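You operate a simulated robot arm through the tools that you are given. There is no shell and no other tool.

You run a simulated robot arm. Do the job below in one go: nothing can be reset, and whatever is moved stays where it is left.

JOB
Level the side shelf with the spirit level.
Fine: push the bottle to the end by the tool ledge, lay the level across, turn the leg wheel till the bubble is between its lines, put the level back. Set down upright: yellow spirit level.
Where things are to end (x, y in the base frame): bottle with the blue cap within 0.04 m of [0.48, 0.13].
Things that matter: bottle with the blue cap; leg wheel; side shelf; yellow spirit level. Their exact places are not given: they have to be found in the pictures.

The check looks at the end state, three seconds after you hand in, the way a careful person would. Anything else that was tipped, shoved, dropped, spilled or broken makes it a failure.

ROBOT AND FRAMES
A 6-joint arm with a two-finger gripper on a trunk, on a base that drives. Base frame: it is fixed to the floor where the robot stands at the start and does not move with it; the origin is under the middle of the robot, x ahead of it, y to its left, z up. Units: m, rad, N and s.
With the tool pointing down near the work surface it reaches from about 0.16 to 0.7 m from the robot's upright axis, wherever it stands. Its first joint turns from -2.897 to 2.897 rad. Places, roughly: bottle with the blue cap (9x9x32 cm) [0.5, 0, 1.2]; leg wheel [0.4, 0, 0.9]; side shelf [0.5, 0, 1.1]. Payload 1.57 kg.
The TCP is the grasp point between the finger pads, 0.021 m short of the fingertips. In the tool frame z runs along the fingers and y along their closing line. Largest opening 0.07 m; the body of the gripper starts 0.05 m behind the TCP.
Orientation is that of the tool frame in the base frame, as a unit quaternion [w, x, y, z]. With the fingers straight down and closing along the base's y, the tool's x points along the base's -x, its y along +y and its z along -z.

CONTROLS
- The arm moves only by the tool arm_command. Its arguments are lists of equal length, an entry for each row: "dr": the turn, a rotation vector about the tool's x, y, z in rad, a list of three; "travel": the shift along the tool's x, y, z in m, a list of three; "hand": the closure, from 0 (fully open) to 1 (shut). In form: {"dr": [[ax, ay, az], ...], "travel": [[tx, ty, tz], ...], "hand": [hand, ...]}. A call has 1 to 20 rows; each row shifts and turns the commanded pose from where the row before left it, along the tool's axes as they then stand. A row lasts 0.2 s, in which the tool goes at most 0.05 m and 0.15 rad; a call with a longer step from one row to the next is refused whole, and so is a gripper value outside its range. A pose out of reach is approached as far as the arm can. The call stops where the force on the tool passes 90 N (or 10 N more than at its start, if that is more) or the arm is blocked; 0.2 s more then pass. The fingers move at their own pace and stop on an object; they squeeze with about 26 N. The grip force told is the motor's: it shows also when the fingers shut on nothing. Time passes only in rows, and 0.2 s behind the last, so rows that do not move let the fingers close. It gives the time, the measured TCP pose, the force on the tool (base axes), the opening and the grip force at its end, in the units of the frame above (readings bear some noise), with the torque about the TCP (base axes, N m) and any sound that the robot's microphone picked up.
- Cameras (640 x 400 px; columns grow to the right, rows downward): "scene" is now at [0.0309, 0.1361, 1.484]; the picture's right is [-0.24, -0.97, 0.00], its down [-0.60, 0.15, -0.79] and it looks along [0.76, -0.19, -0.62] (base axes); focal length 247 px, centre (320, 200). "wrist" rides on the gripper at [0.079, 0.004, -0.081] in the tool frame; the picture's right is [-0.05, 1.00, 0.00], its down [-0.67, -0.04, -0.74] and it looks along [-0.74, -0.04, 0.67] (tool axes); focal length 256 px, centre (320, 200).
- grab_frame(camera): a new picture of that camera. No time passes.
- base_move(legs): drives the robot by 1 to 6 legs, each [ahead, left, turn to the left] in m, m and rad, along the robot's own axes; the way and the turn of a leg run together, so that a leg with both is an arc; at most 1.5 m and 3.142 rad a leg. The arm and the cameras ride along, it lands a little off, and it stops where it bumps. It gives what a move gives.
- aim_head(pan, tilt): turns the head with the scene camera to pan (to the left, within 2.705 rad either way) and tilt (down, from -0.506 to 1.204), counted from straight ahead of the robot. It gives what a move gives.
- point_at(camera, pixels): for up to 12 pixels [column, row] of the newest picture of that camera ("zoom" is the newest enlarged one), the place [x, y, z] in the base frame of the surface seen there, good to about 0.002 m, but the place of the scene camera against the robot may be out by one fixed shift of up to 0.018 m in any direction. No time passes.
- inspect(camera, box): a new picture of the part [left, top, right, bottom] of that camera's present view, enlarged. No time passes.
- finish_job(): hands the job in; it is judged then, once.

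Unless the task says otherwise, let go and move clear before handing in.

The tools are called after "Emit:" by a JSON object that holds its "api" and its "payload". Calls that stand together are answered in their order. arm_command: Moves the arm, as the interface text tells. Its arguments: {"type":"object","properties":{"dr":{"type":"array"},"travel":{"type":"array"},"hand":{"type":"array"}},"required":["dr","travel","hand"]} The other tools are called the same way: base_move (legs) drives the base; aim_head (pan, tilt) turns the head that bears the scene camera; grab_frame (camera) takes a picture; point_at (camera, pixels) gives the place of the surface under pixels of a picture; inspect (camera, box) takes an enlarged picture of a part of a camera's view; finish_job () hands the job in.

At the start:

```text
clock: 0.0
eef_pos: [0.3299, -0.0101, 1.3266]
tcp_rot: [0.0, 0.0, 1.0, 0.0]
ft_force: [-0.7, 0.1, 0.6]
wrist_torque: [0.01, 0.01, -0.02]
grip_width: 0.07
gripper_force: 0.2
robot x, y, heading: [-0.0005, 0.0013, -0.004]
head pan, tilt: [-0.239, 0.667]
```

scene: 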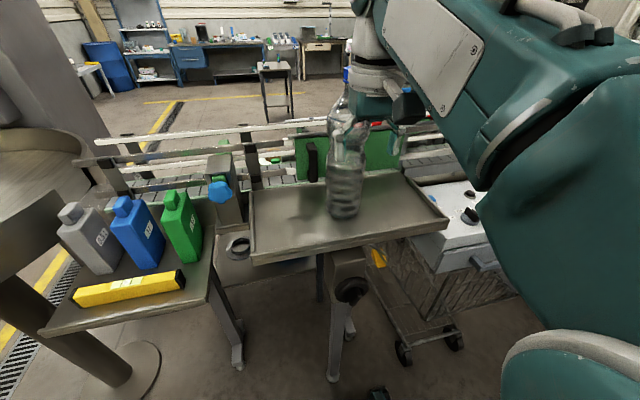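
wrist: 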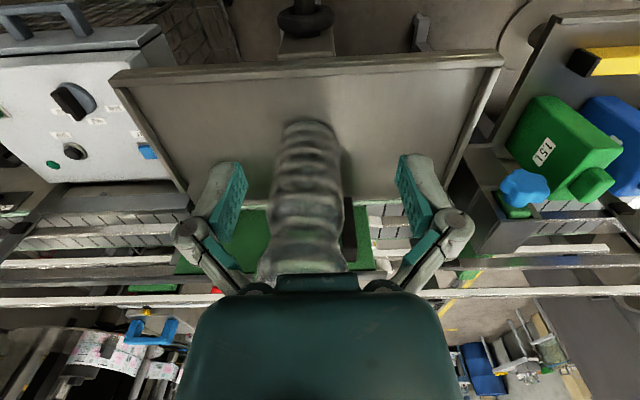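

The scene picture shows the bottle on the shelf around (345,185), the yellow level on the ledge at (130,287), and a dark wheel near (352,290) under the shelf's front edge. I'll measure these places before moving.

Emit:
{"api": "point_at", "payload": {"camera": "scene", "pixels": [[345, 215], [345, 180], [255, 262], [447, 225], [405, 172], [252, 190], [352, 290], [80, 297], [182, 278], [130, 287], [235, 245], [320, 245]]}}

Emit:
{"api": "inspect", "payload": {"camera": "scene", "box": [230, 100, 470, 250]}}

Emit:
{"api": "inspect", "payload": {"camera": "scene", "box": [40, 170, 260, 340]}}

Emit:
{"api": "inspect", "payload": {"camera": "scene", "box": [290, 240, 410, 320]}}

```text
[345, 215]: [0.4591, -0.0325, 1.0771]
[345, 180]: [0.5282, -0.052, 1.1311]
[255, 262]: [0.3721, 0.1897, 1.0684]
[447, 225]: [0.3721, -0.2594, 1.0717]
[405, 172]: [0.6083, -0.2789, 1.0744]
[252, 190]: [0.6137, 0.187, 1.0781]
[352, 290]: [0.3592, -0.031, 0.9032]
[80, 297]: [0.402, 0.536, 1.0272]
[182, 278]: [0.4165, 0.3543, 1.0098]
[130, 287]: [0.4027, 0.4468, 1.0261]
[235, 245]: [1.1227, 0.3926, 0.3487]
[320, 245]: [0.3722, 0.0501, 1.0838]
```

```text
2.67 times, centred on (350, 175) of scene
```

zoom: 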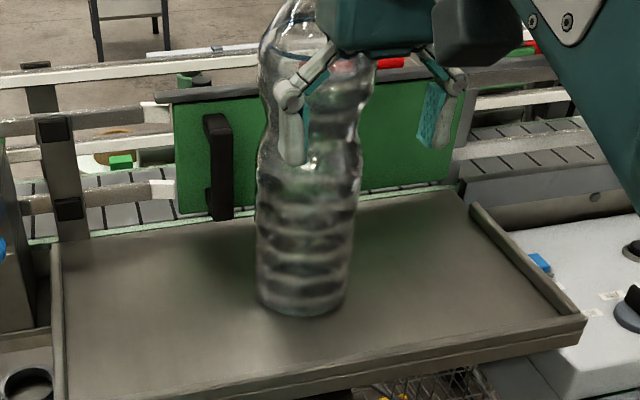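

```text
2.35 times, centred on (150, 255) of scene
```

zoom: 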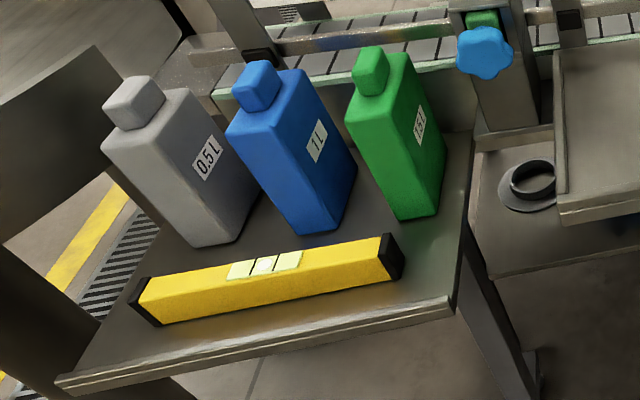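

```text
5.00 times, centred on (350, 280) of scene
```

zoom: 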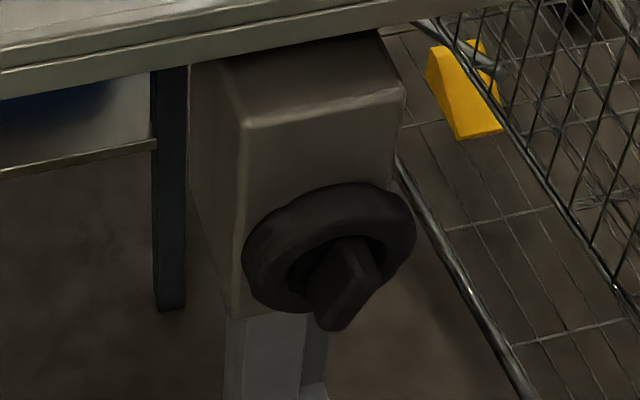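

The bottle stands near the middle of the shelf and the wheel (with a wing handle) faces me at about [0.36,-0.03,0.90]. I'll sample the shelf floor to learn its tilt and measure the level and the wheel more closely.

Emit:
{"api": "point_at", "payload": {"camera": "scene", "pixels": [[265, 245], [275, 220], [268, 200], [300, 200], [300, 235], [330, 232], [380, 222], [420, 218], [380, 190], [400, 195], [420, 205], [385, 205]]}}

Emit:
{"api": "inspect", "payload": {"camera": "scene", "box": [60, 240, 220, 340]}}

```text
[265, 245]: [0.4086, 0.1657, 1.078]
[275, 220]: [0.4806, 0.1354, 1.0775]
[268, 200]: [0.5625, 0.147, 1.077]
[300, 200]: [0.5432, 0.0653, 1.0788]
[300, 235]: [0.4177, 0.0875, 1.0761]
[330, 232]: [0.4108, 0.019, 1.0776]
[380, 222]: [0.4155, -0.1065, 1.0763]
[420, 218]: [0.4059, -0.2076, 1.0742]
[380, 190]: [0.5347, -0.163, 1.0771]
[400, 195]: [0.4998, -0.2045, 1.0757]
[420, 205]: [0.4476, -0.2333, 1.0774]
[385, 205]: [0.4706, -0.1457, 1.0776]
```

```text
4.00 times, centred on (140, 290) of scene
```

zoom: 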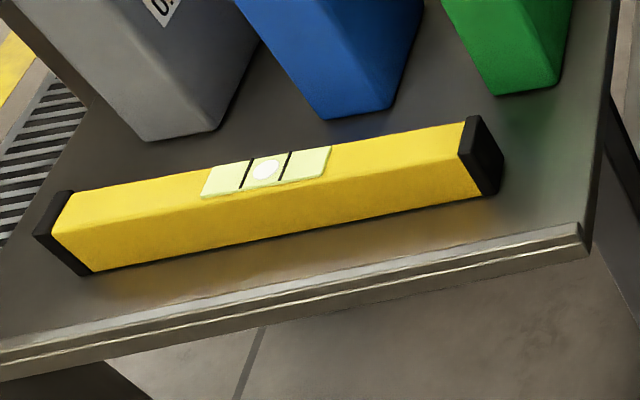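

The level's vial is on top, around zoom (266,170), and the bubble sits between its lines on the ledge. I'll measure the level's corners, the ledge surface beside it and the wheel.

Emit:
{"api": "point_at", "payload": {"camera": "zoom", "pixels": [[70, 193], [55, 228], [462, 126], [466, 150], [266, 170], [267, 187], [262, 158], [280, 260], [350, 130], [500, 170], [40, 240], [92, 265]]}}

Emit:
{"api": "aim_head", "payload": {"pan": 0.0, "tilt": 1.0}}

Emit:
{"api": "grab_frame", "payload": {"camera": "scene"}}

```text
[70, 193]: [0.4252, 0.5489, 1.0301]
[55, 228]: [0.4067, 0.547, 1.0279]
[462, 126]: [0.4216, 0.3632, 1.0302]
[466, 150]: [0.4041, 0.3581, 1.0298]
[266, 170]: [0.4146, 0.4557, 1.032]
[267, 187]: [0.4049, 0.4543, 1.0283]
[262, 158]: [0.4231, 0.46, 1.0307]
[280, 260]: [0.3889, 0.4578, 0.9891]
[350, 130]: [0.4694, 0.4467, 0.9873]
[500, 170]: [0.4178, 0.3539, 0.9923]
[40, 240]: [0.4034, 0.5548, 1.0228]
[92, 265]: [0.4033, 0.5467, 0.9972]
```

```text
clock: 0.8
eef_pos: [0.3287, -0.0112, 1.3269]
tcp_rot: [0.0, 0.001, 1.0, 0.0]
ft_force: [-0.1, -0.1, 0.5]
wrist_torque: [0.0, -0.03, 0.0]
grip_width: 0.0699
gripper_force: 0.0
robot x, y, heading: [0.0003, -0.0013, 0.003]
head pan, tilt: [0.0, 1.0]
```

```text
taken
```

scene: 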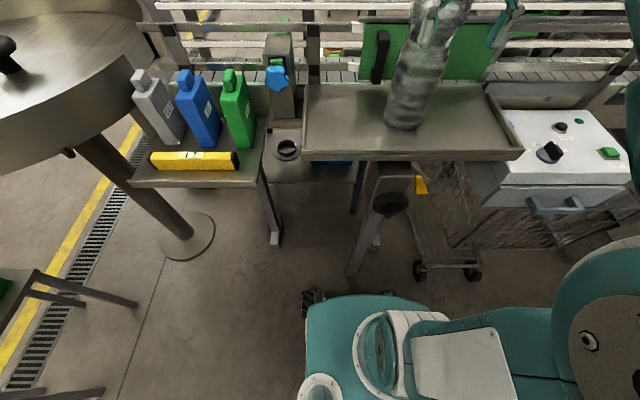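

The level is about 0.024 wide, 0.20 long and 0.042 tall, centred near [0.414,0.453] with its length along y. I'll check the scene camera's shift by measuring the same features through the wrist camera.

Emit:
{"api": "grab_frame", "payload": {"camera": "wrist"}}

Emit:
{"api": "point_at", "payload": {"camera": "wrist", "pixels": [[310, 125], [308, 160], [285, 160], [335, 160], [116, 78], [497, 62], [400, 100], [200, 110], [240, 150], [380, 150], [587, 62], [565, 100]]}}

Emit:
{"api": "point_at", "payload": {"camera": "scene", "pixels": [[404, 122], [404, 90], [385, 115], [428, 112], [304, 157], [519, 155], [303, 152], [521, 150], [153, 152], [238, 152], [390, 203], [240, 93]]}}

Emit:
{"api": "inspect", "payload": {"camera": "scene", "box": [340, 150, 460, 225]}}

Emit:
{"api": "inspect", "payload": {"camera": "wrist", "box": [200, 0, 440, 150]}}

```text
taken
```

wrist: 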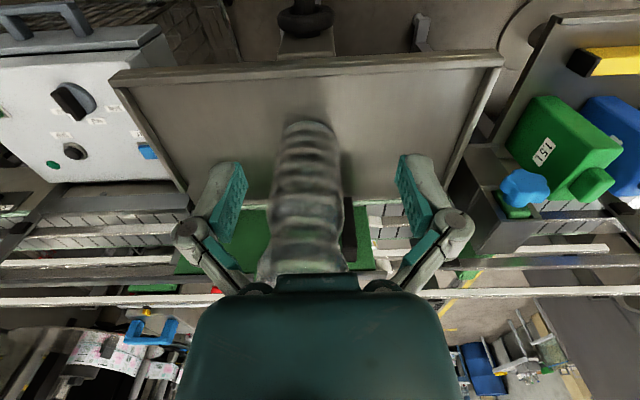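

```text
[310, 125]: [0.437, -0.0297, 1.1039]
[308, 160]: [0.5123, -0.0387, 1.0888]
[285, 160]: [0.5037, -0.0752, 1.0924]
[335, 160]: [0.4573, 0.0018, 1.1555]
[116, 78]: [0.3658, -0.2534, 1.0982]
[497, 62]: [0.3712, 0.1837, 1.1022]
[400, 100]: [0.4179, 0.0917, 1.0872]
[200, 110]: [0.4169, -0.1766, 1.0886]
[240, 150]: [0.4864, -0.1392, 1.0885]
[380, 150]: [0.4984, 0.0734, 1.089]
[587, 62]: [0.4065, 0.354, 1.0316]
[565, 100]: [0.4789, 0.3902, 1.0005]
```

```text
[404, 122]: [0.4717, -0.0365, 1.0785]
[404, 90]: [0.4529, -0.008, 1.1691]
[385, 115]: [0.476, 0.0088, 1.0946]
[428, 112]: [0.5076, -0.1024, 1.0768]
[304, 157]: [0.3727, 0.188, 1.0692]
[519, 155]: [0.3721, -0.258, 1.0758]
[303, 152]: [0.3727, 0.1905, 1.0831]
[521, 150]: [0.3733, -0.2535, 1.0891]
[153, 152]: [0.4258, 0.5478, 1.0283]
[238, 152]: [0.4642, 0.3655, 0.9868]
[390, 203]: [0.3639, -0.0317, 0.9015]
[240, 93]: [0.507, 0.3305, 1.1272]
```

```text
5.33 times, centred on (400, 188) of scene
```

zoom: 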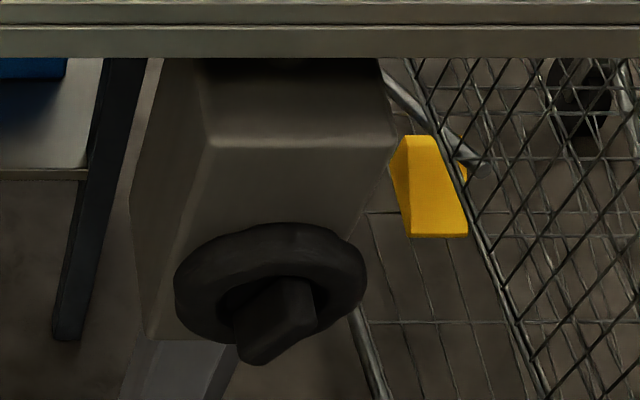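

```text
2.67 times, centred on (320, 75) of wrist
```

zoom: 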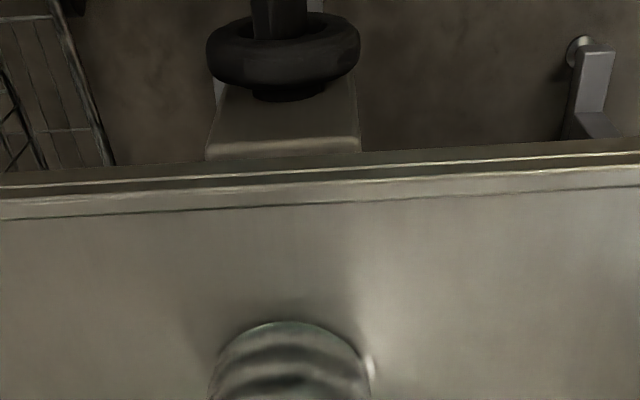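

The wrist camera puts the shelf floor at z≈1.088, so the scene camera reads about 12 mm low in z. It puts the bottle's axis near [0.49,-0.035]. I'll go round to the bottle's right side, up high, and turn the fingers so they can cradle it.

Emit:
{"api": "arm_command", "payload": {"dr": [[0, 0, 0], [0, 0, 0], [0, 0, 0], [0, 0, 0], [0, 0, 0], [0, 0, 0], [0, 0, 0], [0, 0, 0], [0, 0, 0], [0, 0, -0.1428], [0, 0, -0.1428], [0, 0, -0.1428], [0, 0, -0.1428], [0, 0, -0.1428], [0, 0, -0.1428], [0, 0, -0.1428], [0, 0, -0.1428], [0, 0, -0.1428], [0, 0, -0.1428], [0, 0, -0.1428]], "travel": [[0, -0.042, 0], [0, -0.042, 0], [0, -0.042, 0], [0, -0.042, 0], [0, -0.042, 0], [-0.04, 0, 0], [-0.04, 0, 0], [-0.04, 0, 0], [-0.04, 0, 0], [0, 0, 0], [0, 0, 0], [0, 0, 0], [0, 0, 0], [0, 0, 0], [0, 0, 0], [0, 0, 0], [0, 0, 0], [0, 0, 0], [0, 0, 0], [0, 0, 0]], "hand": [0, 0, 0, 0, 0, 0, 0, 0, 0, 0, 0, 0, 0, 0, 0, 0, 0, 0, 0, 0]}}

Emit:
{"api": "grab_frame", "payload": {"camera": "scene"}}

Emit:
{"api": "grab_frame", "payload": {"camera": "wrist"}}

```text
clock: 5.0
eef_pos: [0.4798, -0.2171, 1.3093]
tcp_rot: [0.0, 0.708, -0.706, 0.0]
ft_force: [0.5, -0.1, -0.1]
wrist_torque: [0.0, -0.04, 0.04]
grip_width: 0.0699
gripper_force: 0.0
out of reach, approached as far as the arm can: row 9
robot x, y, heading: [0.0003, -0.0008, -0.002]
head pan, tilt: [0.0, 1.0]
```

```text
taken
```

scene: 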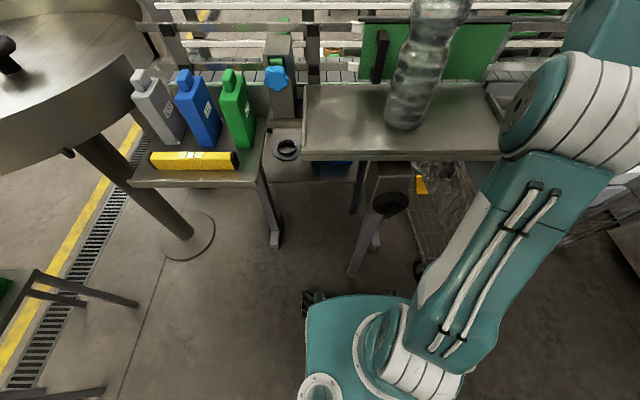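

```text
taken
```

wrist: 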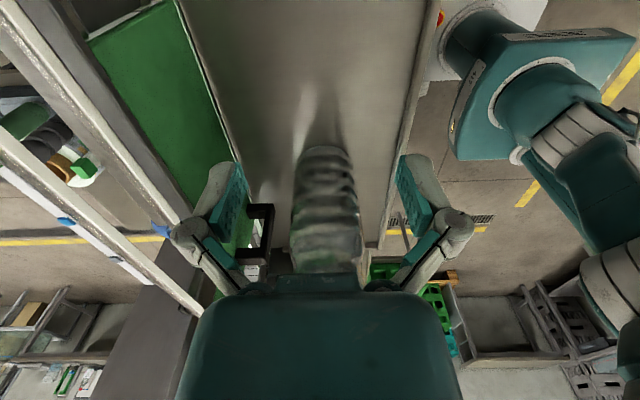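

Reach is limited up here: the pose settled at [0.480,-0.217,1.309]. The wrist view shows the bottle base around (323,150), with a black handle on the back panel around (262,210). I'll measure both before tilting.

Emit:
{"api": "point_at", "payload": {"camera": "wrist", "pixels": [[323, 155], [270, 208], [262, 240], [250, 206], [285, 165], [375, 165], [300, 60], [200, 60], [420, 80], [372, 240], [325, 142], [275, 230]]}}

Emit:
{"api": "inspect", "payload": {"camera": "wrist", "box": [210, 110, 410, 280]}}

```text
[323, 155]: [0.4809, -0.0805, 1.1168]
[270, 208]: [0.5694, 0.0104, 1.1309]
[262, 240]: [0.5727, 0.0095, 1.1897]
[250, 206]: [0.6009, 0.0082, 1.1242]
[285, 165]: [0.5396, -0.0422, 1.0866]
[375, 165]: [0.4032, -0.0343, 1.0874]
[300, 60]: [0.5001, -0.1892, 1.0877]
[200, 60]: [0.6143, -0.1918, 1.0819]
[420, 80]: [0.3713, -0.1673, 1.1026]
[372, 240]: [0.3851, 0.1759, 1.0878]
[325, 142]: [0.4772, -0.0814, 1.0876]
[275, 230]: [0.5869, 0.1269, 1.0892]
```

```text
2.35 times, centred on (310, 195) of wrist
```

zoom: 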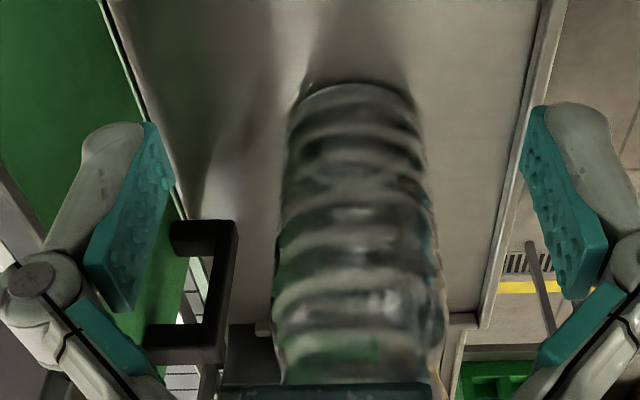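

The bottle's axis is at about [0.481,-0.037], and the handle (x≥0.566) is clear of its path. I'll tilt the tool about 40° so the fingertips lead toward +y and move nearer, still up high.

Emit:
{"api": "arm_command", "payload": {"dr": [[0, -0.14, 0], [0, -0.14, 0], [0, -0.14, 0], [0, -0.14, 0], [0, -0.14, 0], [0, 0, 0], [0, 0, 0], [0, 0, 0]], "travel": [[0, 0, 0], [0, 0, 0], [0, 0, 0], [0, 0, 0], [0, 0, 0], [-0.0294, 0, 0.0248], [-0.0294, 0, 0.0248], [0, 0, 0]], "hand": [0, 0, 0, 0, 0, 0, 0, 0]}}

Emit:
{"api": "grab_frame", "payload": {"camera": "scene"}}

Emit:
{"api": "grab_frame", "payload": {"camera": "wrist"}}

```text
clock: 6.8
eef_pos: [0.4557, -0.1076, 1.2446]
tcp_rot: [0.243, -0.664, 0.665, 0.242]
ft_force: [-0.2, 0.2, 0.8]
wrist_torque: [0.0, 0.0, 0.0]
grip_width: 0.0698
gripper_force: 0.1
out of reach, approached as far as the arm can: row 1, 2, 3, 4, 5
robot x, y, heading: [-0.0007, -0.0008, 0.001]
head pan, tilt: [0.0, 1.0]
```

```text
taken
```

scene: 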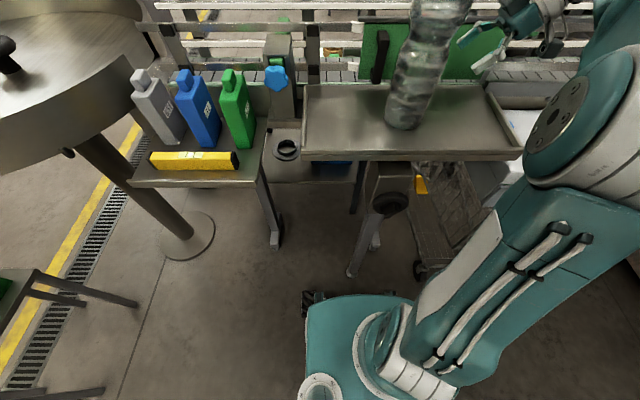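

```text
taken
```

wrist: 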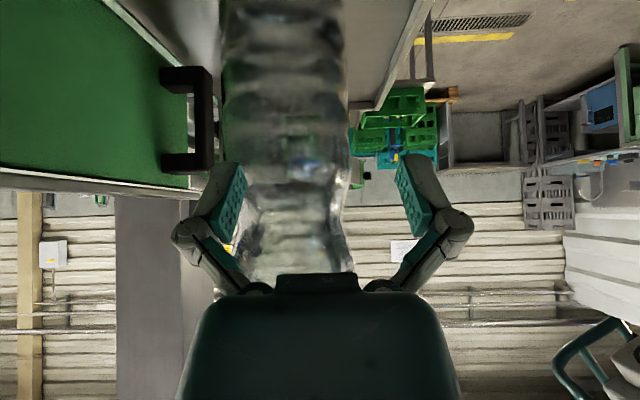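

The reach limit pulled the tool in to [0.456,-0.108,1.245], close to the bottle but not touching it. I'll back off 4 cm in -y, go straight down to z≈1.13, then shift out in x to line up with the bottle.

Emit:
{"api": "arm_command", "payload": {"dr": [[0, 0, 0], [0, 0, 0], [0, 0, 0], [0, 0, 0], [0, 0, 0], [0, 0, 0]], "travel": [[0.0306, 0, -0.0258], [0.0248, 0, 0.02945], [0.0248, 0, 0.02945], [0.0248, 0, 0.02945], [0, -0.025, 0], [0, 0, 0]], "hand": [0, 0, 0, 0, 0, 0]}}

Emit:
{"api": "grab_frame", "payload": {"camera": "scene"}}

Emit:
{"api": "grab_frame", "payload": {"camera": "wrist"}}

```text
clock: 8.2
eef_pos: [0.4779, -0.1491, 1.1297]
tcp_rot: [-0.243, 0.664, -0.664, -0.243]
ft_force: [-0.1, -1.0, 0.4]
wrist_torque: [-0.01, -0.02, -0.03]
grip_width: 0.0701
gripper_force: 0.1
robot x, y, heading: [0.0005, 0.0008, -0.002]
head pan, tilt: [0.0, 1.0]
```

```text
taken
```

scene: 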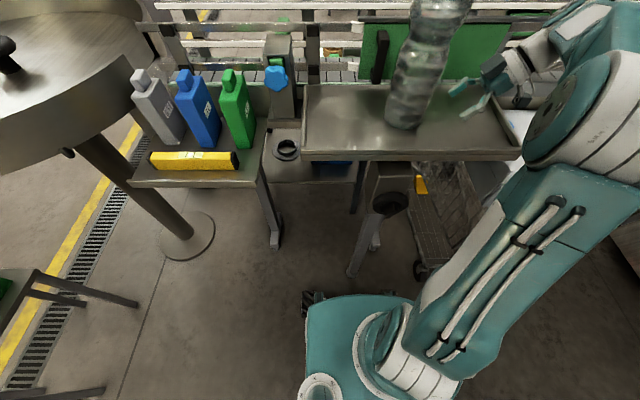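

```text
taken
```

wrist: 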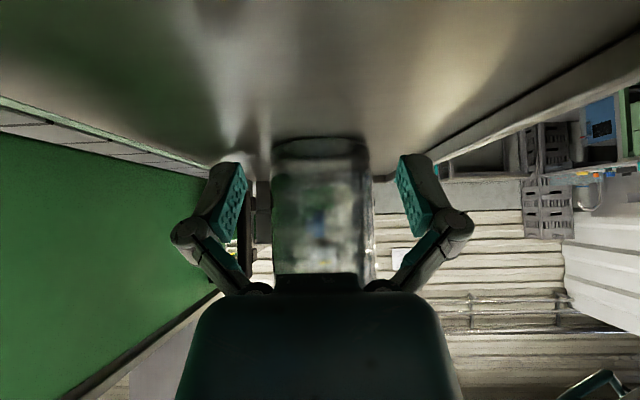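

The fingers now straddle the bottle's base (wrist column ~321) with the TCP at z=1.13. I'll approach and begin pushing gently along +y.

Emit:
{"api": "arm_command", "payload": {"dr": [[0, 0, 0], [0, 0, 0], [0, 0, 0], [0, 0, 0], [0, 0, 0], [0, 0, 0], [0, 0, 0], [0, 0, 0]], "travel": [[-0.02294, 0, 0.01933], [-0.02294, 0, 0.01933], [-0.00765, 0, 0.00644], [-0.00765, 0, 0.00644], [-0.00765, 0, 0.00644], [-0.00765, 0, 0.00644], [0, 0, 0], [0, 0, 0]], "hand": [0, 0, 0, 0, 0, 0, 0, 0]}}

Emit:
{"api": "grab_frame", "payload": {"camera": "scene"}}

Emit:
{"api": "grab_frame", "payload": {"camera": "wrist"}}

```text
clock: 10.0
eef_pos: [0.4812, -0.0483, 1.1284]
tcp_rot: [-0.242, 0.665, -0.664, -0.241]
ft_force: [-0.1, -3.1, 1.2]
wrist_torque: [0.19, 0.01, -0.02]
grip_width: 0.0701
gripper_force: 0.1
robot x, y, heading: [0.0027, -0.0003, -0.006]
head pan, tilt: [0.0, 1.0]
```

```text
taken
```

scene: 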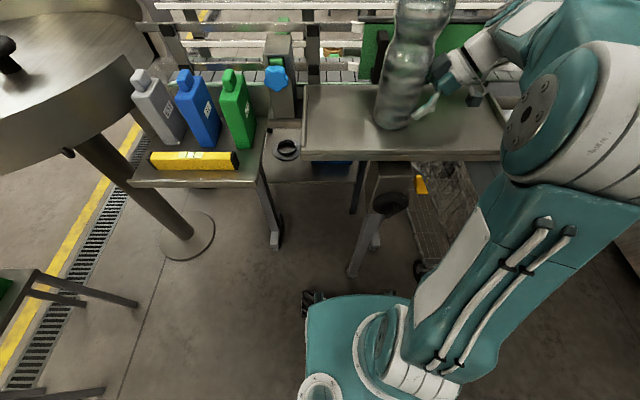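

```text
taken
```

wrist: 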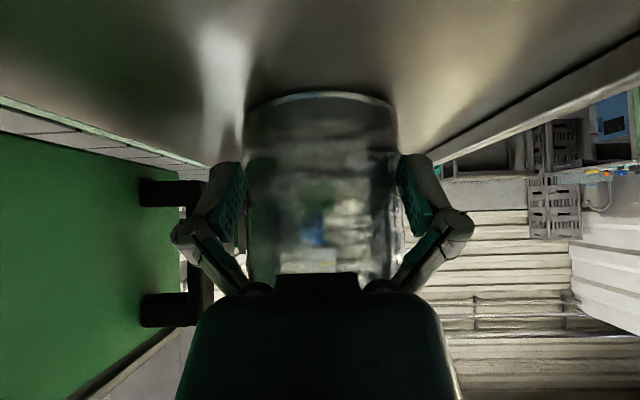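

The bottle is sliding upright, cradled between the fingers, with about 3 N of push. I'll continue another 10 cm.

Emit:
{"api": "arm_command", "payload": {"dr": [[0, 0, 0], [0, 0, 0], [0, 0, 0], [0, 0, 0], [0, 0, 0], [0, 0, 0], [0, 0, 0], [0, 0, 0], [0, 0, 0], [0, 0, 0], [0, 0, 0]], "travel": [[-0.00765, 0, 0.00644], [-0.00765, 0, 0.00644], [-0.00765, 0, 0.00644], [-0.00765, 0, 0.00644], [-0.00765, 0, 0.00644], [-0.00765, 0, 0.00644], [-0.00765, 0, 0.00644], [-0.00765, 0, 0.00644], [-0.00765, 0, 0.00644], [-0.00765, 0, 0.00644], [0, 0, 0]], "hand": [0, 0, 0, 0, 0, 0, 0, 0, 0, 0, 0]}}

Emit:
{"api": "grab_frame", "payload": {"camera": "scene"}}

Emit:
{"api": "grab_frame", "payload": {"camera": "wrist"}}

Emit:
{"api": "point_at", "payload": {"camera": "wrist", "pixels": [[322, 91], [322, 97], [250, 105], [390, 108]]}}

```text
clock: 12.4
eef_pos: [0.4791, 0.0499, 1.1298]
tcp_rot: [0.242, -0.663, 0.665, 0.243]
ft_force: [-0.3, -4.1, -2.1]
wrist_torque: [0.26, 0.02, -0.02]
grip_width: 0.07
gripper_force: 0.0
robot x, y, heading: [-0.0035, 0.0039, 0.001]
head pan, tilt: [0.0, 1.0]
```

```text
taken
```

scene: 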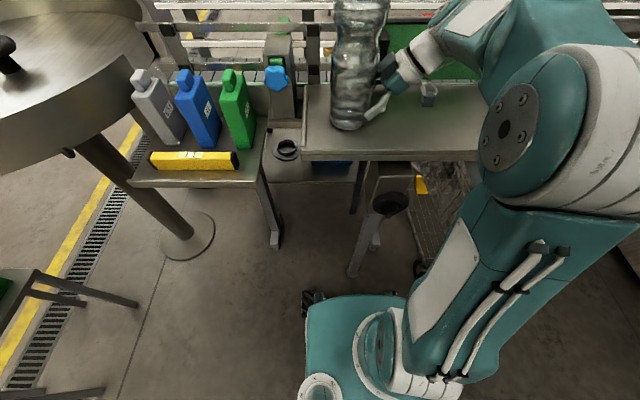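

```text
taken
```

wrist: 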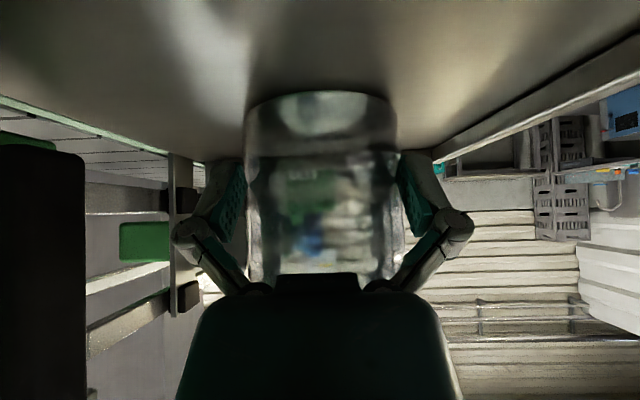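

```text
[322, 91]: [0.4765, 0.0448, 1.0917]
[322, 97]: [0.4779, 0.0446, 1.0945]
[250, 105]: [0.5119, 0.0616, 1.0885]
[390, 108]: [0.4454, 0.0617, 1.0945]
```

The bottle's near edge is at y≈0.0447, so its centre is at about 0.089. I'll push 3.6 cm more, then back straight off.

Emit:
{"api": "arm_command", "payload": {"dr": [[0, 0, 0], [0, 0, 0], [0, 0, 0], [0, 0, 0], [0, 0, 0], [0, 0, 0], [0, 0, 0], [0, 0, 0], [0, 0, 0], [0, 0, 0], [0, 0, 0], [0, 0, 0]], "travel": [[-0.00688, 0, 0.0058], [-0.00688, 0, 0.0058], [-0.00688, 0, 0.0058], [-0.00688, 0, 0.0058], [0, 0, 0], [0, 0, 0], [0.00765, 0, -0.00644], [0.0153, 0, -0.0129], [0.02294, 0, -0.01933], [0.02294, 0, -0.01933], [0.02294, 0, -0.01933], [0, 0, 0]], "hand": [0, 0, 0, 0, 0, 0, 0, 0, 0, 0, 0, 0]}}

Emit:
{"api": "grab_frame", "payload": {"camera": "scene"}}

Emit:
{"api": "grab_frame", "payload": {"camera": "wrist"}}

```text
clock: 15.0
eef_pos: [0.4799, -0.0326, 1.1294]
tcp_rot: [-0.242, 0.665, -0.664, -0.243]
ft_force: [1.4, 0.2, 0.1]
wrist_torque: [0.0, 0.0, 0.01]
grip_width: 0.0701
gripper_force: 0.1
robot x, y, heading: [-0.0017, 0.0015, 0.002]
head pan, tilt: [0.0, 1.0]
```

```text
taken
```

scene: 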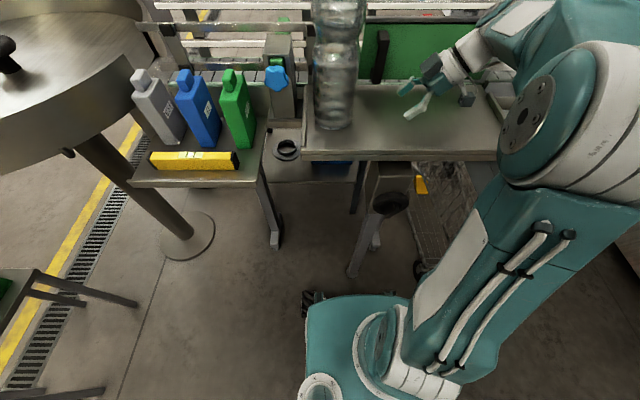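

```text
taken
```

wrist: 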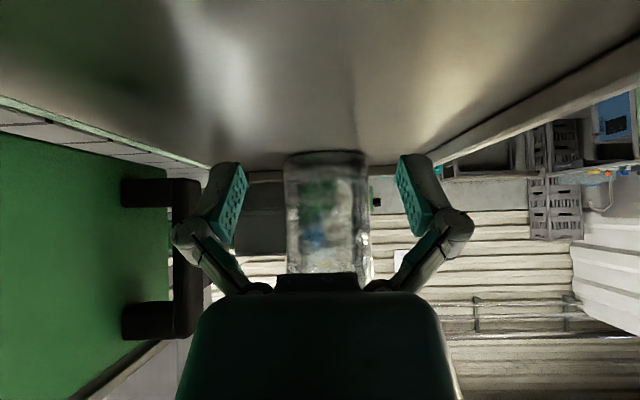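

Emit:
{"api": "point_at", "payload": {"camera": "wrist", "pixels": [[325, 153], [325, 149], [290, 160], [360, 160]]}}

Emit:
{"api": "inspect", "payload": {"camera": "scene", "box": [280, 60, 400, 170]}}

```text
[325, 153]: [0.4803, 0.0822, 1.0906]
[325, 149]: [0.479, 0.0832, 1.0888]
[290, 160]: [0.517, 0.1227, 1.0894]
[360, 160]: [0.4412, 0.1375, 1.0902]
```

```text
3.64 times, centred on (340, 115) of scene
```

zoom: 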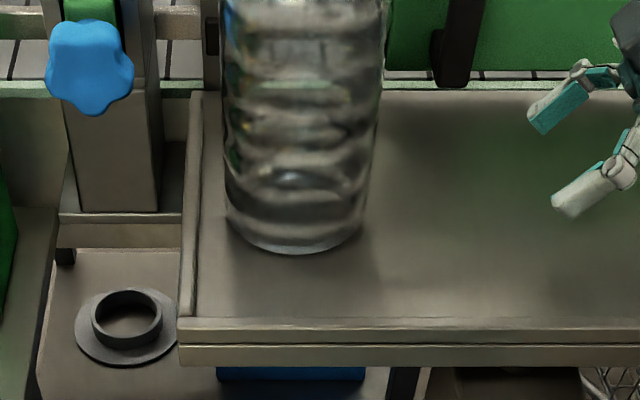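

The bottle now stands at about [0.48,0.127], which is inside the target. Next I'll retreat up and back, straighten the tool, and carry it over to the level.

Emit:
{"api": "arm_command", "payload": {"dr": [[0, 0, 0], [0, 0, 0], [0, 0, 0], [0, 0, 0], [0, 0, 0], [0, 0, 0], [0, 0, 0], [0, 0.14, 0], [0, 0.14, 0], [0, 0.14, 0], [0, 0.14, 0], [0, 0.14, 0], [0, 0, 0]], "travel": [[0.0306, 0, -0.0258], [-0.0258, 0, -0.0306], [-0.0258, 0, -0.0306], [-0.0258, 0, -0.0306], [0, 0.045, 0], [0, 0.045, 0], [0, 0.045, 0], [0, 0, 0], [0, 0, 0], [0, 0, 0], [0, 0, 0], [0, 0, 0], [0, 0, 0]], "hand": [0, 0, 0, 0, 0, 0, 0, 0, 0, 0, 0, 0, 0]}}

```text
clock: 17.8
eef_pos: [0.3452, -0.073, 1.2513]
tcp_rot: [0.001, 0.708, -0.706, 0.001]
ft_force: [-0.5, 0.0, 0.7]
wrist_torque: [0.01, 0.0, -0.03]
grip_width: 0.0699
gripper_force: 0.2
robot x, y, heading: [-0.0003, -0.0028, -0.001]
head pan, tilt: [0.0, 1.0]
```

Settled at [0.345,-0.073,1.251] with the tool straight down. I'll cross left in front of the bottle toward the level.

Emit:
{"api": "arm_command", "payload": {"dr": [[0, 0, 0], [0, 0, 0], [0, 0, 0], [0, 0, 0], [0, 0, 0], [0, 0, 0], [0, 0, 0], [0, 0, 0], [0, 0, 0], [0, 0, 0], [0, 0, 0]], "travel": [[-0.045, 0, 0], [-0.045, 0, 0], [-0.045, 0, 0], [-0.045, 0, 0], [-0.045, 0, 0], [-0.045, 0, 0], [-0.045, 0, 0], [-0.045, 0, 0], [-0.045, 0, 0], [-0.045, 0, 0], [0, 0, 0]], "hand": [0, 0, 0, 0, 0, 0, 0, 0, 0, 0, 0]}}

Emit:
{"api": "grab_frame", "payload": {"camera": "scene"}}

Emit:
{"api": "grab_frame", "payload": {"camera": "wrist"}}

```text
clock: 20.2
eef_pos: [0.3433, 0.3765, 1.2535]
tcp_rot: [0.0, -0.707, 0.707, 0.0]
ft_force: [0.4, 0.3, 0.3]
wrist_torque: [0.0, 0.03, -0.01]
grip_width: 0.0702
gripper_force: 0.1
robot x, y, heading: [-0.0009, -0.0006, -0.002]
head pan, tilt: [0.0, 1.0]
```

```text
taken
```

scene: 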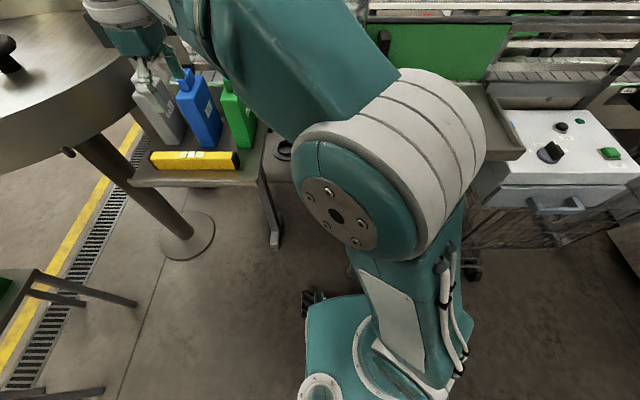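

```text
taken
```

wrist: 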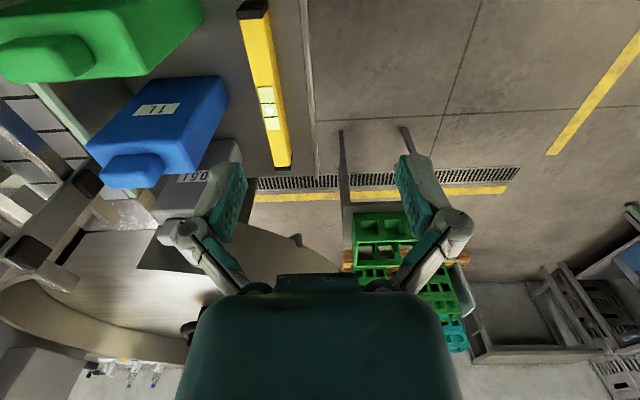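

The wrist camera sees the whole level, from (253,8) to (282,165). I'll measure it and the jugs beside it.

Emit:
{"api": "point_at", "payload": {"camera": "wrist", "pixels": [[244, 18], [266, 14], [274, 162], [289, 162], [268, 95], [260, 100], [277, 100], [262, 140], [150, 115], [130, 165], [225, 100], [208, 150]]}}

Emit:
{"api": "inspect", "payload": {"camera": "wrist", "box": [190, 0, 350, 180]}}

```text
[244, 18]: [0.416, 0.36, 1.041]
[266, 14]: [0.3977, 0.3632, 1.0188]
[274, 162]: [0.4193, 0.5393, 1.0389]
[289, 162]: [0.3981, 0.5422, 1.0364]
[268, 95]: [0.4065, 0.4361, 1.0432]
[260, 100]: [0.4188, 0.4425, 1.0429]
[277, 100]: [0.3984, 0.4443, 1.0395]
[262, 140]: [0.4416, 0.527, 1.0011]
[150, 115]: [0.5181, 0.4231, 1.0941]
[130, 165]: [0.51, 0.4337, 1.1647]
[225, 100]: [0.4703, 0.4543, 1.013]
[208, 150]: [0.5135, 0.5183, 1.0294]
```

```text
2.22 times, centred on (270, 90) of wrist
```

zoom: 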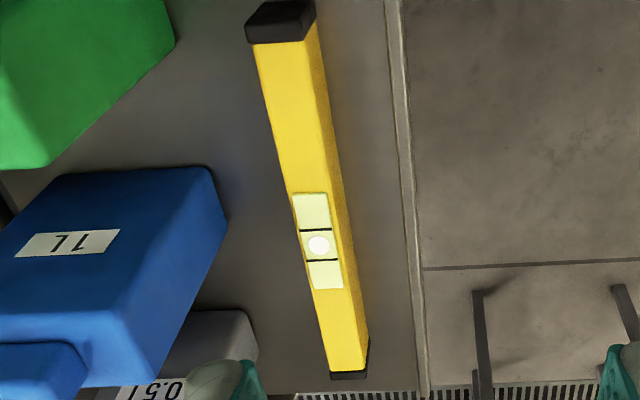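

The level's top runs from x 0.398 to 0.420 and is centred near y 0.448, its top at z≈1.042. I'll move above it with the fingers partly closed and stop just short for a check.

Emit:
{"api": "arm_command", "payload": {"dr": [[0, 0, 0], [0, 0, 0], [0, 0, 0], [0, 0, 0], [0, 0, 0], [0, 0, 0], [0, 0, 0]], "travel": [[-0.036, -0.033, 0], [-0.036, -0.033, 0], [0, 0, 0.045], [0, 0, 0.045], [0, 0, 0.045], [0, 0, 0.04], [0, 0, 0]], "hand": [0.25, 0.25, 0.25, 0.25, 0.25, 0.25, 0.25]}}

Emit:
{"api": "grab_frame", "payload": {"camera": "scene"}}

Emit:
{"api": "grab_frame", "payload": {"camera": "wrist"}}

```text
clock: 21.8
eef_pos: [0.4041, 0.4395, 1.0667]
tcp_rot: [0.001, -0.707, 0.707, 0.001]
ft_force: [0.4, 0.4, 0.6]
wrist_torque: [-0.02, -0.01, -0.01]
grip_width: 0.0525
gripper_force: 0.1
out of reach, approached as far as the arm can: row 2
robot x, y, heading: [0.0022, -0.0029, -0.002]
head pan, tilt: [0.0, 1.0]
```

```text
taken
```

scene: 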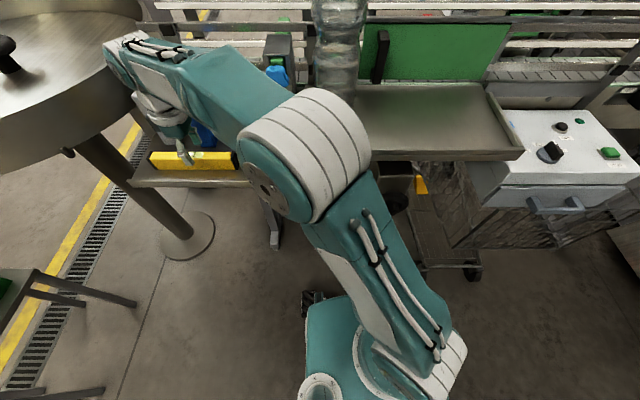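

```text
taken
```

wrist: 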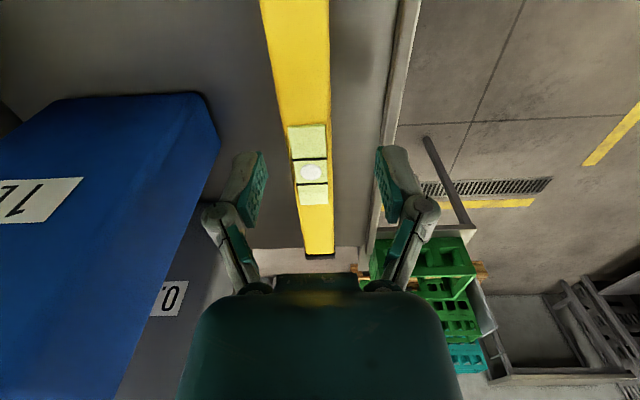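

The level sits between the fingers, about 5 mm toward +x of centre. I'll correct x and y, descend to z≈1.027 and close.

Emit:
{"api": "arm_command", "payload": {"dr": [[0, 0, 0], [0, 0, 0], [0, 0, 0], [0, 0, 0], [0, 0, 0], [0, 0, 0], [0, 0, 0], [0, 0, 0]], "travel": [[-0.007, -0.005, 0], [0, 0, 0.02], [0, 0, 0.02], [0, 0, 0], [0, 0, 0], [0, 0, 0], [0, 0, 0], [0, 0, 0]], "hand": [0.25, 0.25, 0.25, 0.25, 0.6, 0.8, 0.8, 0.8]}}

Emit:
{"api": "grab_frame", "payload": {"camera": "wrist"}}

```text
clock: 23.6
eef_pos: [0.4091, 0.4483, 1.0241]
tcp_rot: [0.0, -0.707, 0.708, 0.001]
ft_force: [0.7, -1.6, 1.9]
wrist_torque: [0.04, 0.01, -0.01]
grip_width: 0.0233
gripper_force: 25.8
robot x, y, heading: [-0.0013, 0.0008, 0.001]
head pan, tilt: [0.0, 1.0]
```

```text
taken
```

wrist: 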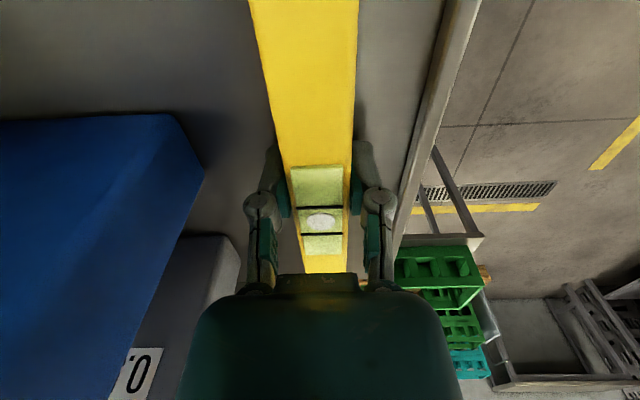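

The level is gripped (opening 0.0233 m, 26 N). I'll lift it, draw back, and carry it right, in front of the bottle.

Emit:
{"api": "arm_command", "payload": {"dr": [[0, 0, 0], [0, 0, 0], [0, 0, 0], [0, 0, 0], [0, 0, 0], [0, 0, 0], [0, 0, 0], [0, 0, 0], [0, 0, 0], [0, 0, 0], [0, 0, 0], [0, 0, 0], [0, 0, 0], [0, 0, 0], [0, 0, 0], [0, 0, 0], [0, 0, 0], [0, 0, 0], [0, 0, 0], [0, 0, 0]], "travel": [[0, 0, -0.02], [0, 0, -0.045], [0, 0, -0.045], [0, 0, -0.045], [0, 0, -0.045], [0, 0.035, 0], [0, 0.035, 0], [0.044, 0, 0], [0.044, 0, 0], [0.044, 0, 0], [0.044, 0, 0], [0.044, 0, 0], [0.044, 0, 0], [0.044, 0, 0], [0.044, 0, 0], [0.044, 0, 0], [0.044, 0, 0], [0.044, 0, 0], [0.044, 0, 0], [0, 0, 0]], "hand": [0.8, 0.8, 0.8, 0.8, 0.8, 0.8, 0.8, 0.8, 0.8, 0.8, 0.8, 0.8, 0.8, 0.8, 0.8, 0.8, 0.8, 0.8, 0.8, 0.8]}}

Emit:
{"api": "grab_frame", "payload": {"camera": "scene"}}

Emit:
{"api": "grab_frame", "payload": {"camera": "wrist"}}

```text
clock: 27.8
eef_pos: [0.3406, -0.0814, 1.226]
tcp_rot: [0.0, -0.707, 0.707, -0.001]
ft_force: [-0.3, 0.4, -0.4]
wrist_torque: [0.01, -0.01, 0.0]
grip_width: 0.0141
gripper_force: 0.0
robot x, y, heading: [-0.0005, 0.0032, 0.001]
head pan, tilt: [0.0, 1.0]
```

```text
taken
```

scene: 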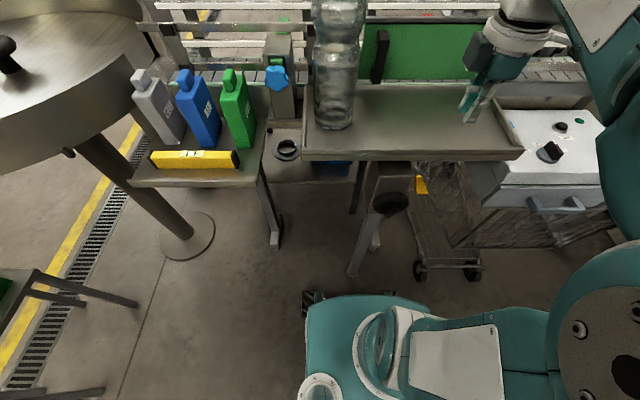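

```text
taken
```

wrist: 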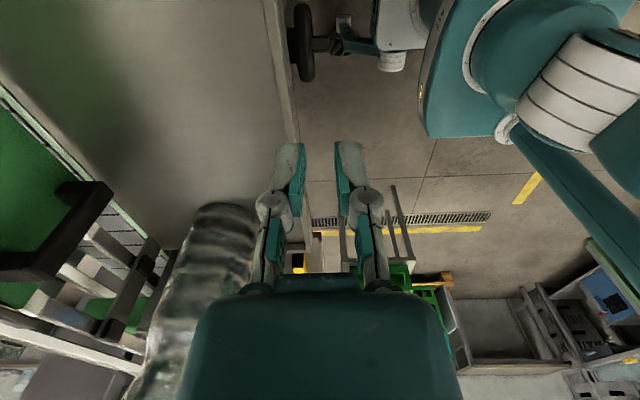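

The grip lost the level: opening now 0.014 m with no force, and the level still lies on the ledge at scene (195,160). I'll inspect it and the bottle before going back to grip harder and lift slower.

Emit:
{"api": "inspect", "payload": {"camera": "scene", "box": [120, 110, 270, 200]}}

Emit:
{"api": "point_at", "payload": {"camera": "scene", "pixels": [[153, 152], [238, 152], [195, 153], [160, 154], [230, 154], [195, 168], [195, 175]]}}

Emit:
{"api": "inspect", "payload": {"camera": "wrist", "box": [240, 120, 400, 290]}}

```text
4.27 times, centred on (195, 155) of scene
```

zoom: 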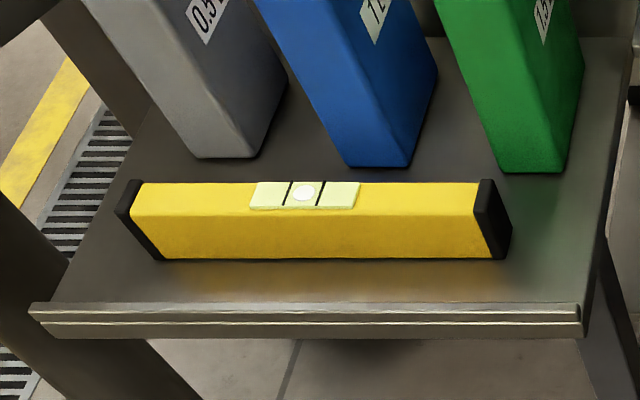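

```text
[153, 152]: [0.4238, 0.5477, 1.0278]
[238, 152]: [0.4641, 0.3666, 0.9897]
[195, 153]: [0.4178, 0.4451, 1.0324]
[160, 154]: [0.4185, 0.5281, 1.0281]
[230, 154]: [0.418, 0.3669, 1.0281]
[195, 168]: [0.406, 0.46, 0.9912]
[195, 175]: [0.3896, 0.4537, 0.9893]
```

```text
2.35 times, centred on (320, 205) of wrist
```

zoom: 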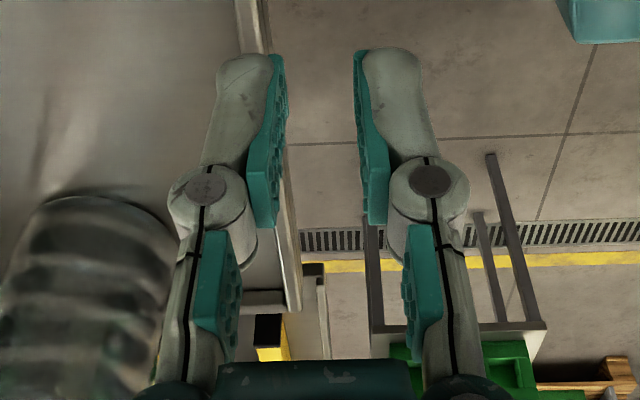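

The level is upright and undisturbed, so it simply slipped out as I lifted. I'll go back the same way, grip with full closure, and lift in small steps while watching the readings.

Emit:
{"api": "arm_command", "payload": {"dr": [[0, 0, 0], [0, 0, 0], [0, 0, 0], [0, 0, 0], [0, 0, 0], [0, 0, 0], [0, 0, 0], [0, 0, 0], [0, 0, 0], [0, 0, 0], [0, 0, 0], [0, 0, 0], [0, 0, 0], [0, 0, 0], [0, 0, 0], [0, 0, 0], [0, 0, 0], [0, 0, 0], [0, 0, 0]], "travel": [[-0.044, 0, 0], [-0.044, 0, 0], [-0.044, 0, 0], [-0.044, 0, 0], [-0.044, 0, 0], [-0.044, 0, 0], [-0.044, 0, 0], [-0.044, 0, 0], [-0.044, 0, 0], [-0.044, 0, 0], [-0.044, 0, 0], [-0.044, 0, 0], [0, -0.035, 0], [0, -0.0335, 0], [0, 0, 0.04], [0, 0, 0.04], [0, 0, 0.04], [0, 0, 0.03], [0, 0, 0]], "hand": [0.25, 0.25, 0.25, 0.25, 0.25, 0.25, 0.25, 0.25, 0.25, 0.25, 0.25, 0.25, 0.25, 0.25, 0.25, 0.25, 0.25, 0.25, 0.25]}}

Emit:
{"api": "grab_frame", "payload": {"camera": "wrist"}}

```text
clock: 31.8
eef_pos: [0.4072, 0.452, 1.0759]
tcp_rot: [0.0, -0.707, 0.707, 0.0]
ft_force: [-0.3, -0.3, 0.4]
wrist_torque: [-0.03, -0.02, -0.02]
grip_width: 0.0524
gripper_force: 0.1
robot x, y, heading: [0.0007, -0.0011, -0.0]
head pan, tilt: [0.0, 1.0]
```

```text
taken
```

wrist: 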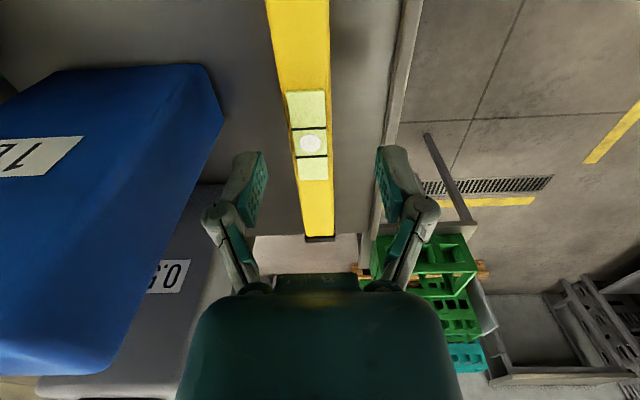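

The level is in the same place and centred between the fingers. I'll check the bubble's y through the wrist camera so that I grip at the middle.

Emit:
{"api": "point_at", "payload": {"camera": "wrist", "pixels": [[311, 143], [300, 143], [327, 143], [308, 100], [316, 170], [318, 237]]}}

```text
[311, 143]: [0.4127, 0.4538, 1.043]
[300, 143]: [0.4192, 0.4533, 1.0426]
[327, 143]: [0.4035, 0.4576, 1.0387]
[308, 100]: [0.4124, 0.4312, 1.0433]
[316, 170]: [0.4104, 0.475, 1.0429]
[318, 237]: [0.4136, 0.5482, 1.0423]
```

The middle is at about [0.411,0.453]. I'll descend, close fully, and lift only 1 cm at first.

Emit:
{"api": "arm_command", "payload": {"dr": [[0, 0, 0], [0, 0, 0], [0, 0, 0], [0, 0, 0], [0, 0, 0], [0, 0, 0], [0, 0, 0], [0, 0, 0], [0, 0, 0]], "travel": [[-0.001, -0.004, 0], [0, 0, 0.026], [0, 0, 0.026], [0, 0, 0], [0, 0, 0], [0, 0, 0], [0, 0, 0], [0, 0, 0], [0, 0, 0]], "hand": [0.25, 0.25, 0.25, 0.25, 1, 1, 1, 1, 1]}}

Emit:
{"api": "arm_command", "payload": {"dr": [[0, 0, 0], [0, 0, 0], [0, 0, 0], [0, 0, 0]], "travel": [[0, 0, -0.003], [0, 0, -0.003], [0, 0, -0.004], [0, 0, 0]], "hand": [1, 1, 1, 1]}}

Emit:
{"api": "grab_frame", "payload": {"camera": "wrist"}}

```text
clock: 33.8
eef_pos: [0.4123, 0.4509, 1.0269]
tcp_rot: [-0.001, 0.707, -0.707, 0.0]
ft_force: [-1.4, -0.9, 9.1]
wrist_torque: [0.24, 0.02, 0.02]
grip_width: 0.0236
gripper_force: 26.4
robot x, y, heading: [-0.002, 0.0019, 0.003]
head pan, tilt: [0.0, 1.0]
```

```text
clock: 34.8
eef_pos: [0.4123, 0.45, 1.0336]
tcp_rot: [-0.001, -0.707, 0.708, -0.001]
ft_force: [-0.2, 0.4, -1.7]
wrist_torque: [-0.01, 0.0, -0.02]
grip_width: 0.0234
gripper_force: 26.0
robot x, y, heading: [-0.0023, 0.0003, 0.002]
head pan, tilt: [0.0, 1.0]
```

```text
taken
```

wrist: 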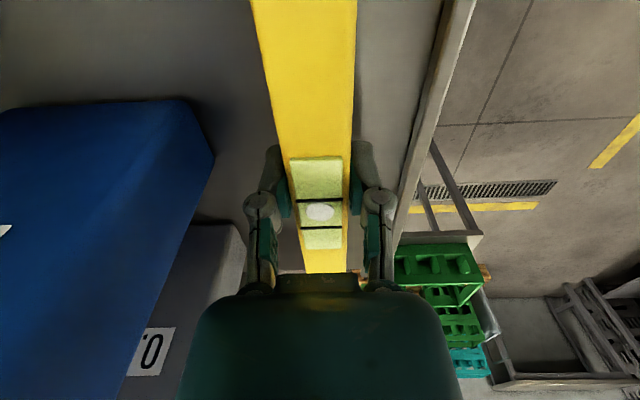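

The lift reading shows about -1.7 N and the opening still 0.0234. I'll measure the level's top height to see whether it rose with the hand.

Emit:
{"api": "point_at", "payload": {"camera": "wrist", "pixels": [[320, 212], [310, 170], [295, 60], [290, 100], [330, 258], [220, 120]]}}

Emit:
{"api": "inspect", "payload": {"camera": "scene", "box": [120, 110, 270, 200]}}

```text
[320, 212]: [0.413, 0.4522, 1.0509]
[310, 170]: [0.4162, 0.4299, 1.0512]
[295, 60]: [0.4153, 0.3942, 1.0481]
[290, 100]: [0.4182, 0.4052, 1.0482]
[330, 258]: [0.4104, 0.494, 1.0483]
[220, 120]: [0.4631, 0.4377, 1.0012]
```

```text
4.27 times, centred on (195, 155) of scene
```

zoom: 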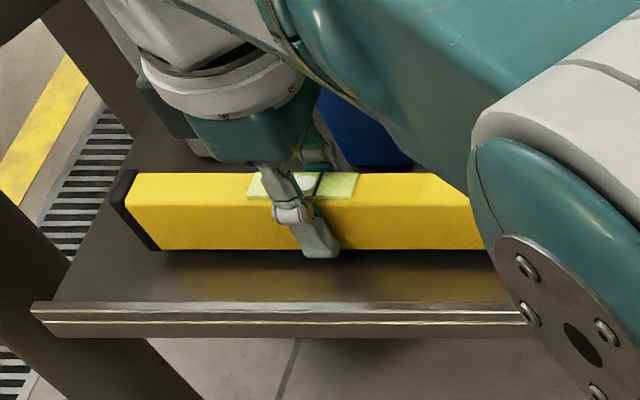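

The level's top went from 1.043 to 1.051, so it rose with the hand. I'll keep lifting gently.

Emit:
{"api": "arm_command", "payload": {"dr": [[0, 0, 0], [0, 0, 0], [0, 0, 0], [0, 0, 0], [0, 0, 0], [0, 0, 0], [0, 0, 0], [0, 0, 0]], "travel": [[0, 0, -0.006], [0, 0, -0.01], [0, 0, -0.015], [0, 0, -0.015], [0, 0, -0.015], [0, 0, -0.01], [0, 0, -0.006], [0, 0, 0]], "hand": [1, 1, 1, 1, 1, 1, 1, 1]}}

Emit:
{"api": "grab_frame", "payload": {"camera": "wrist"}}

Emit:
{"api": "point_at", "payload": {"camera": "wrist", "pixels": [[320, 212], [310, 170], [295, 60], [330, 258]]}}

```text
clock: 36.6
eef_pos: [0.4128, 0.4512, 1.1116]
tcp_rot: [0.001, 0.707, -0.707, 0.001]
ft_force: [0.1, -0.5, -2.3]
wrist_torque: [-0.03, -0.01, -0.01]
grip_width: 0.0237
gripper_force: 26.1
robot x, y, heading: [0.0032, -0.0006, 0.002]
head pan, tilt: [0.0, 1.0]
```

```text
taken
```

wrist: 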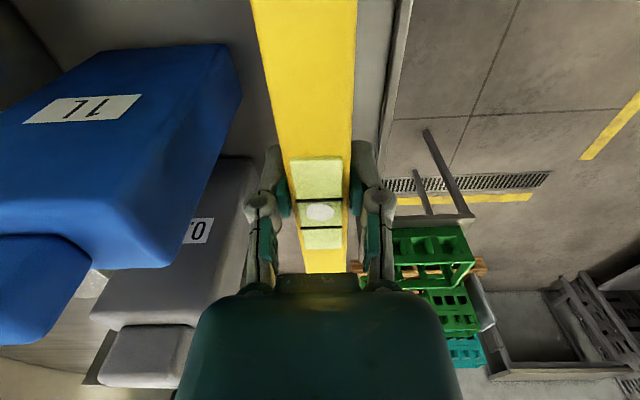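

```text
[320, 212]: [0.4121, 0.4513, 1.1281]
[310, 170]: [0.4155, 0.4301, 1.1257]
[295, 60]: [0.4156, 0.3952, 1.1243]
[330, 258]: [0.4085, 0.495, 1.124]
```

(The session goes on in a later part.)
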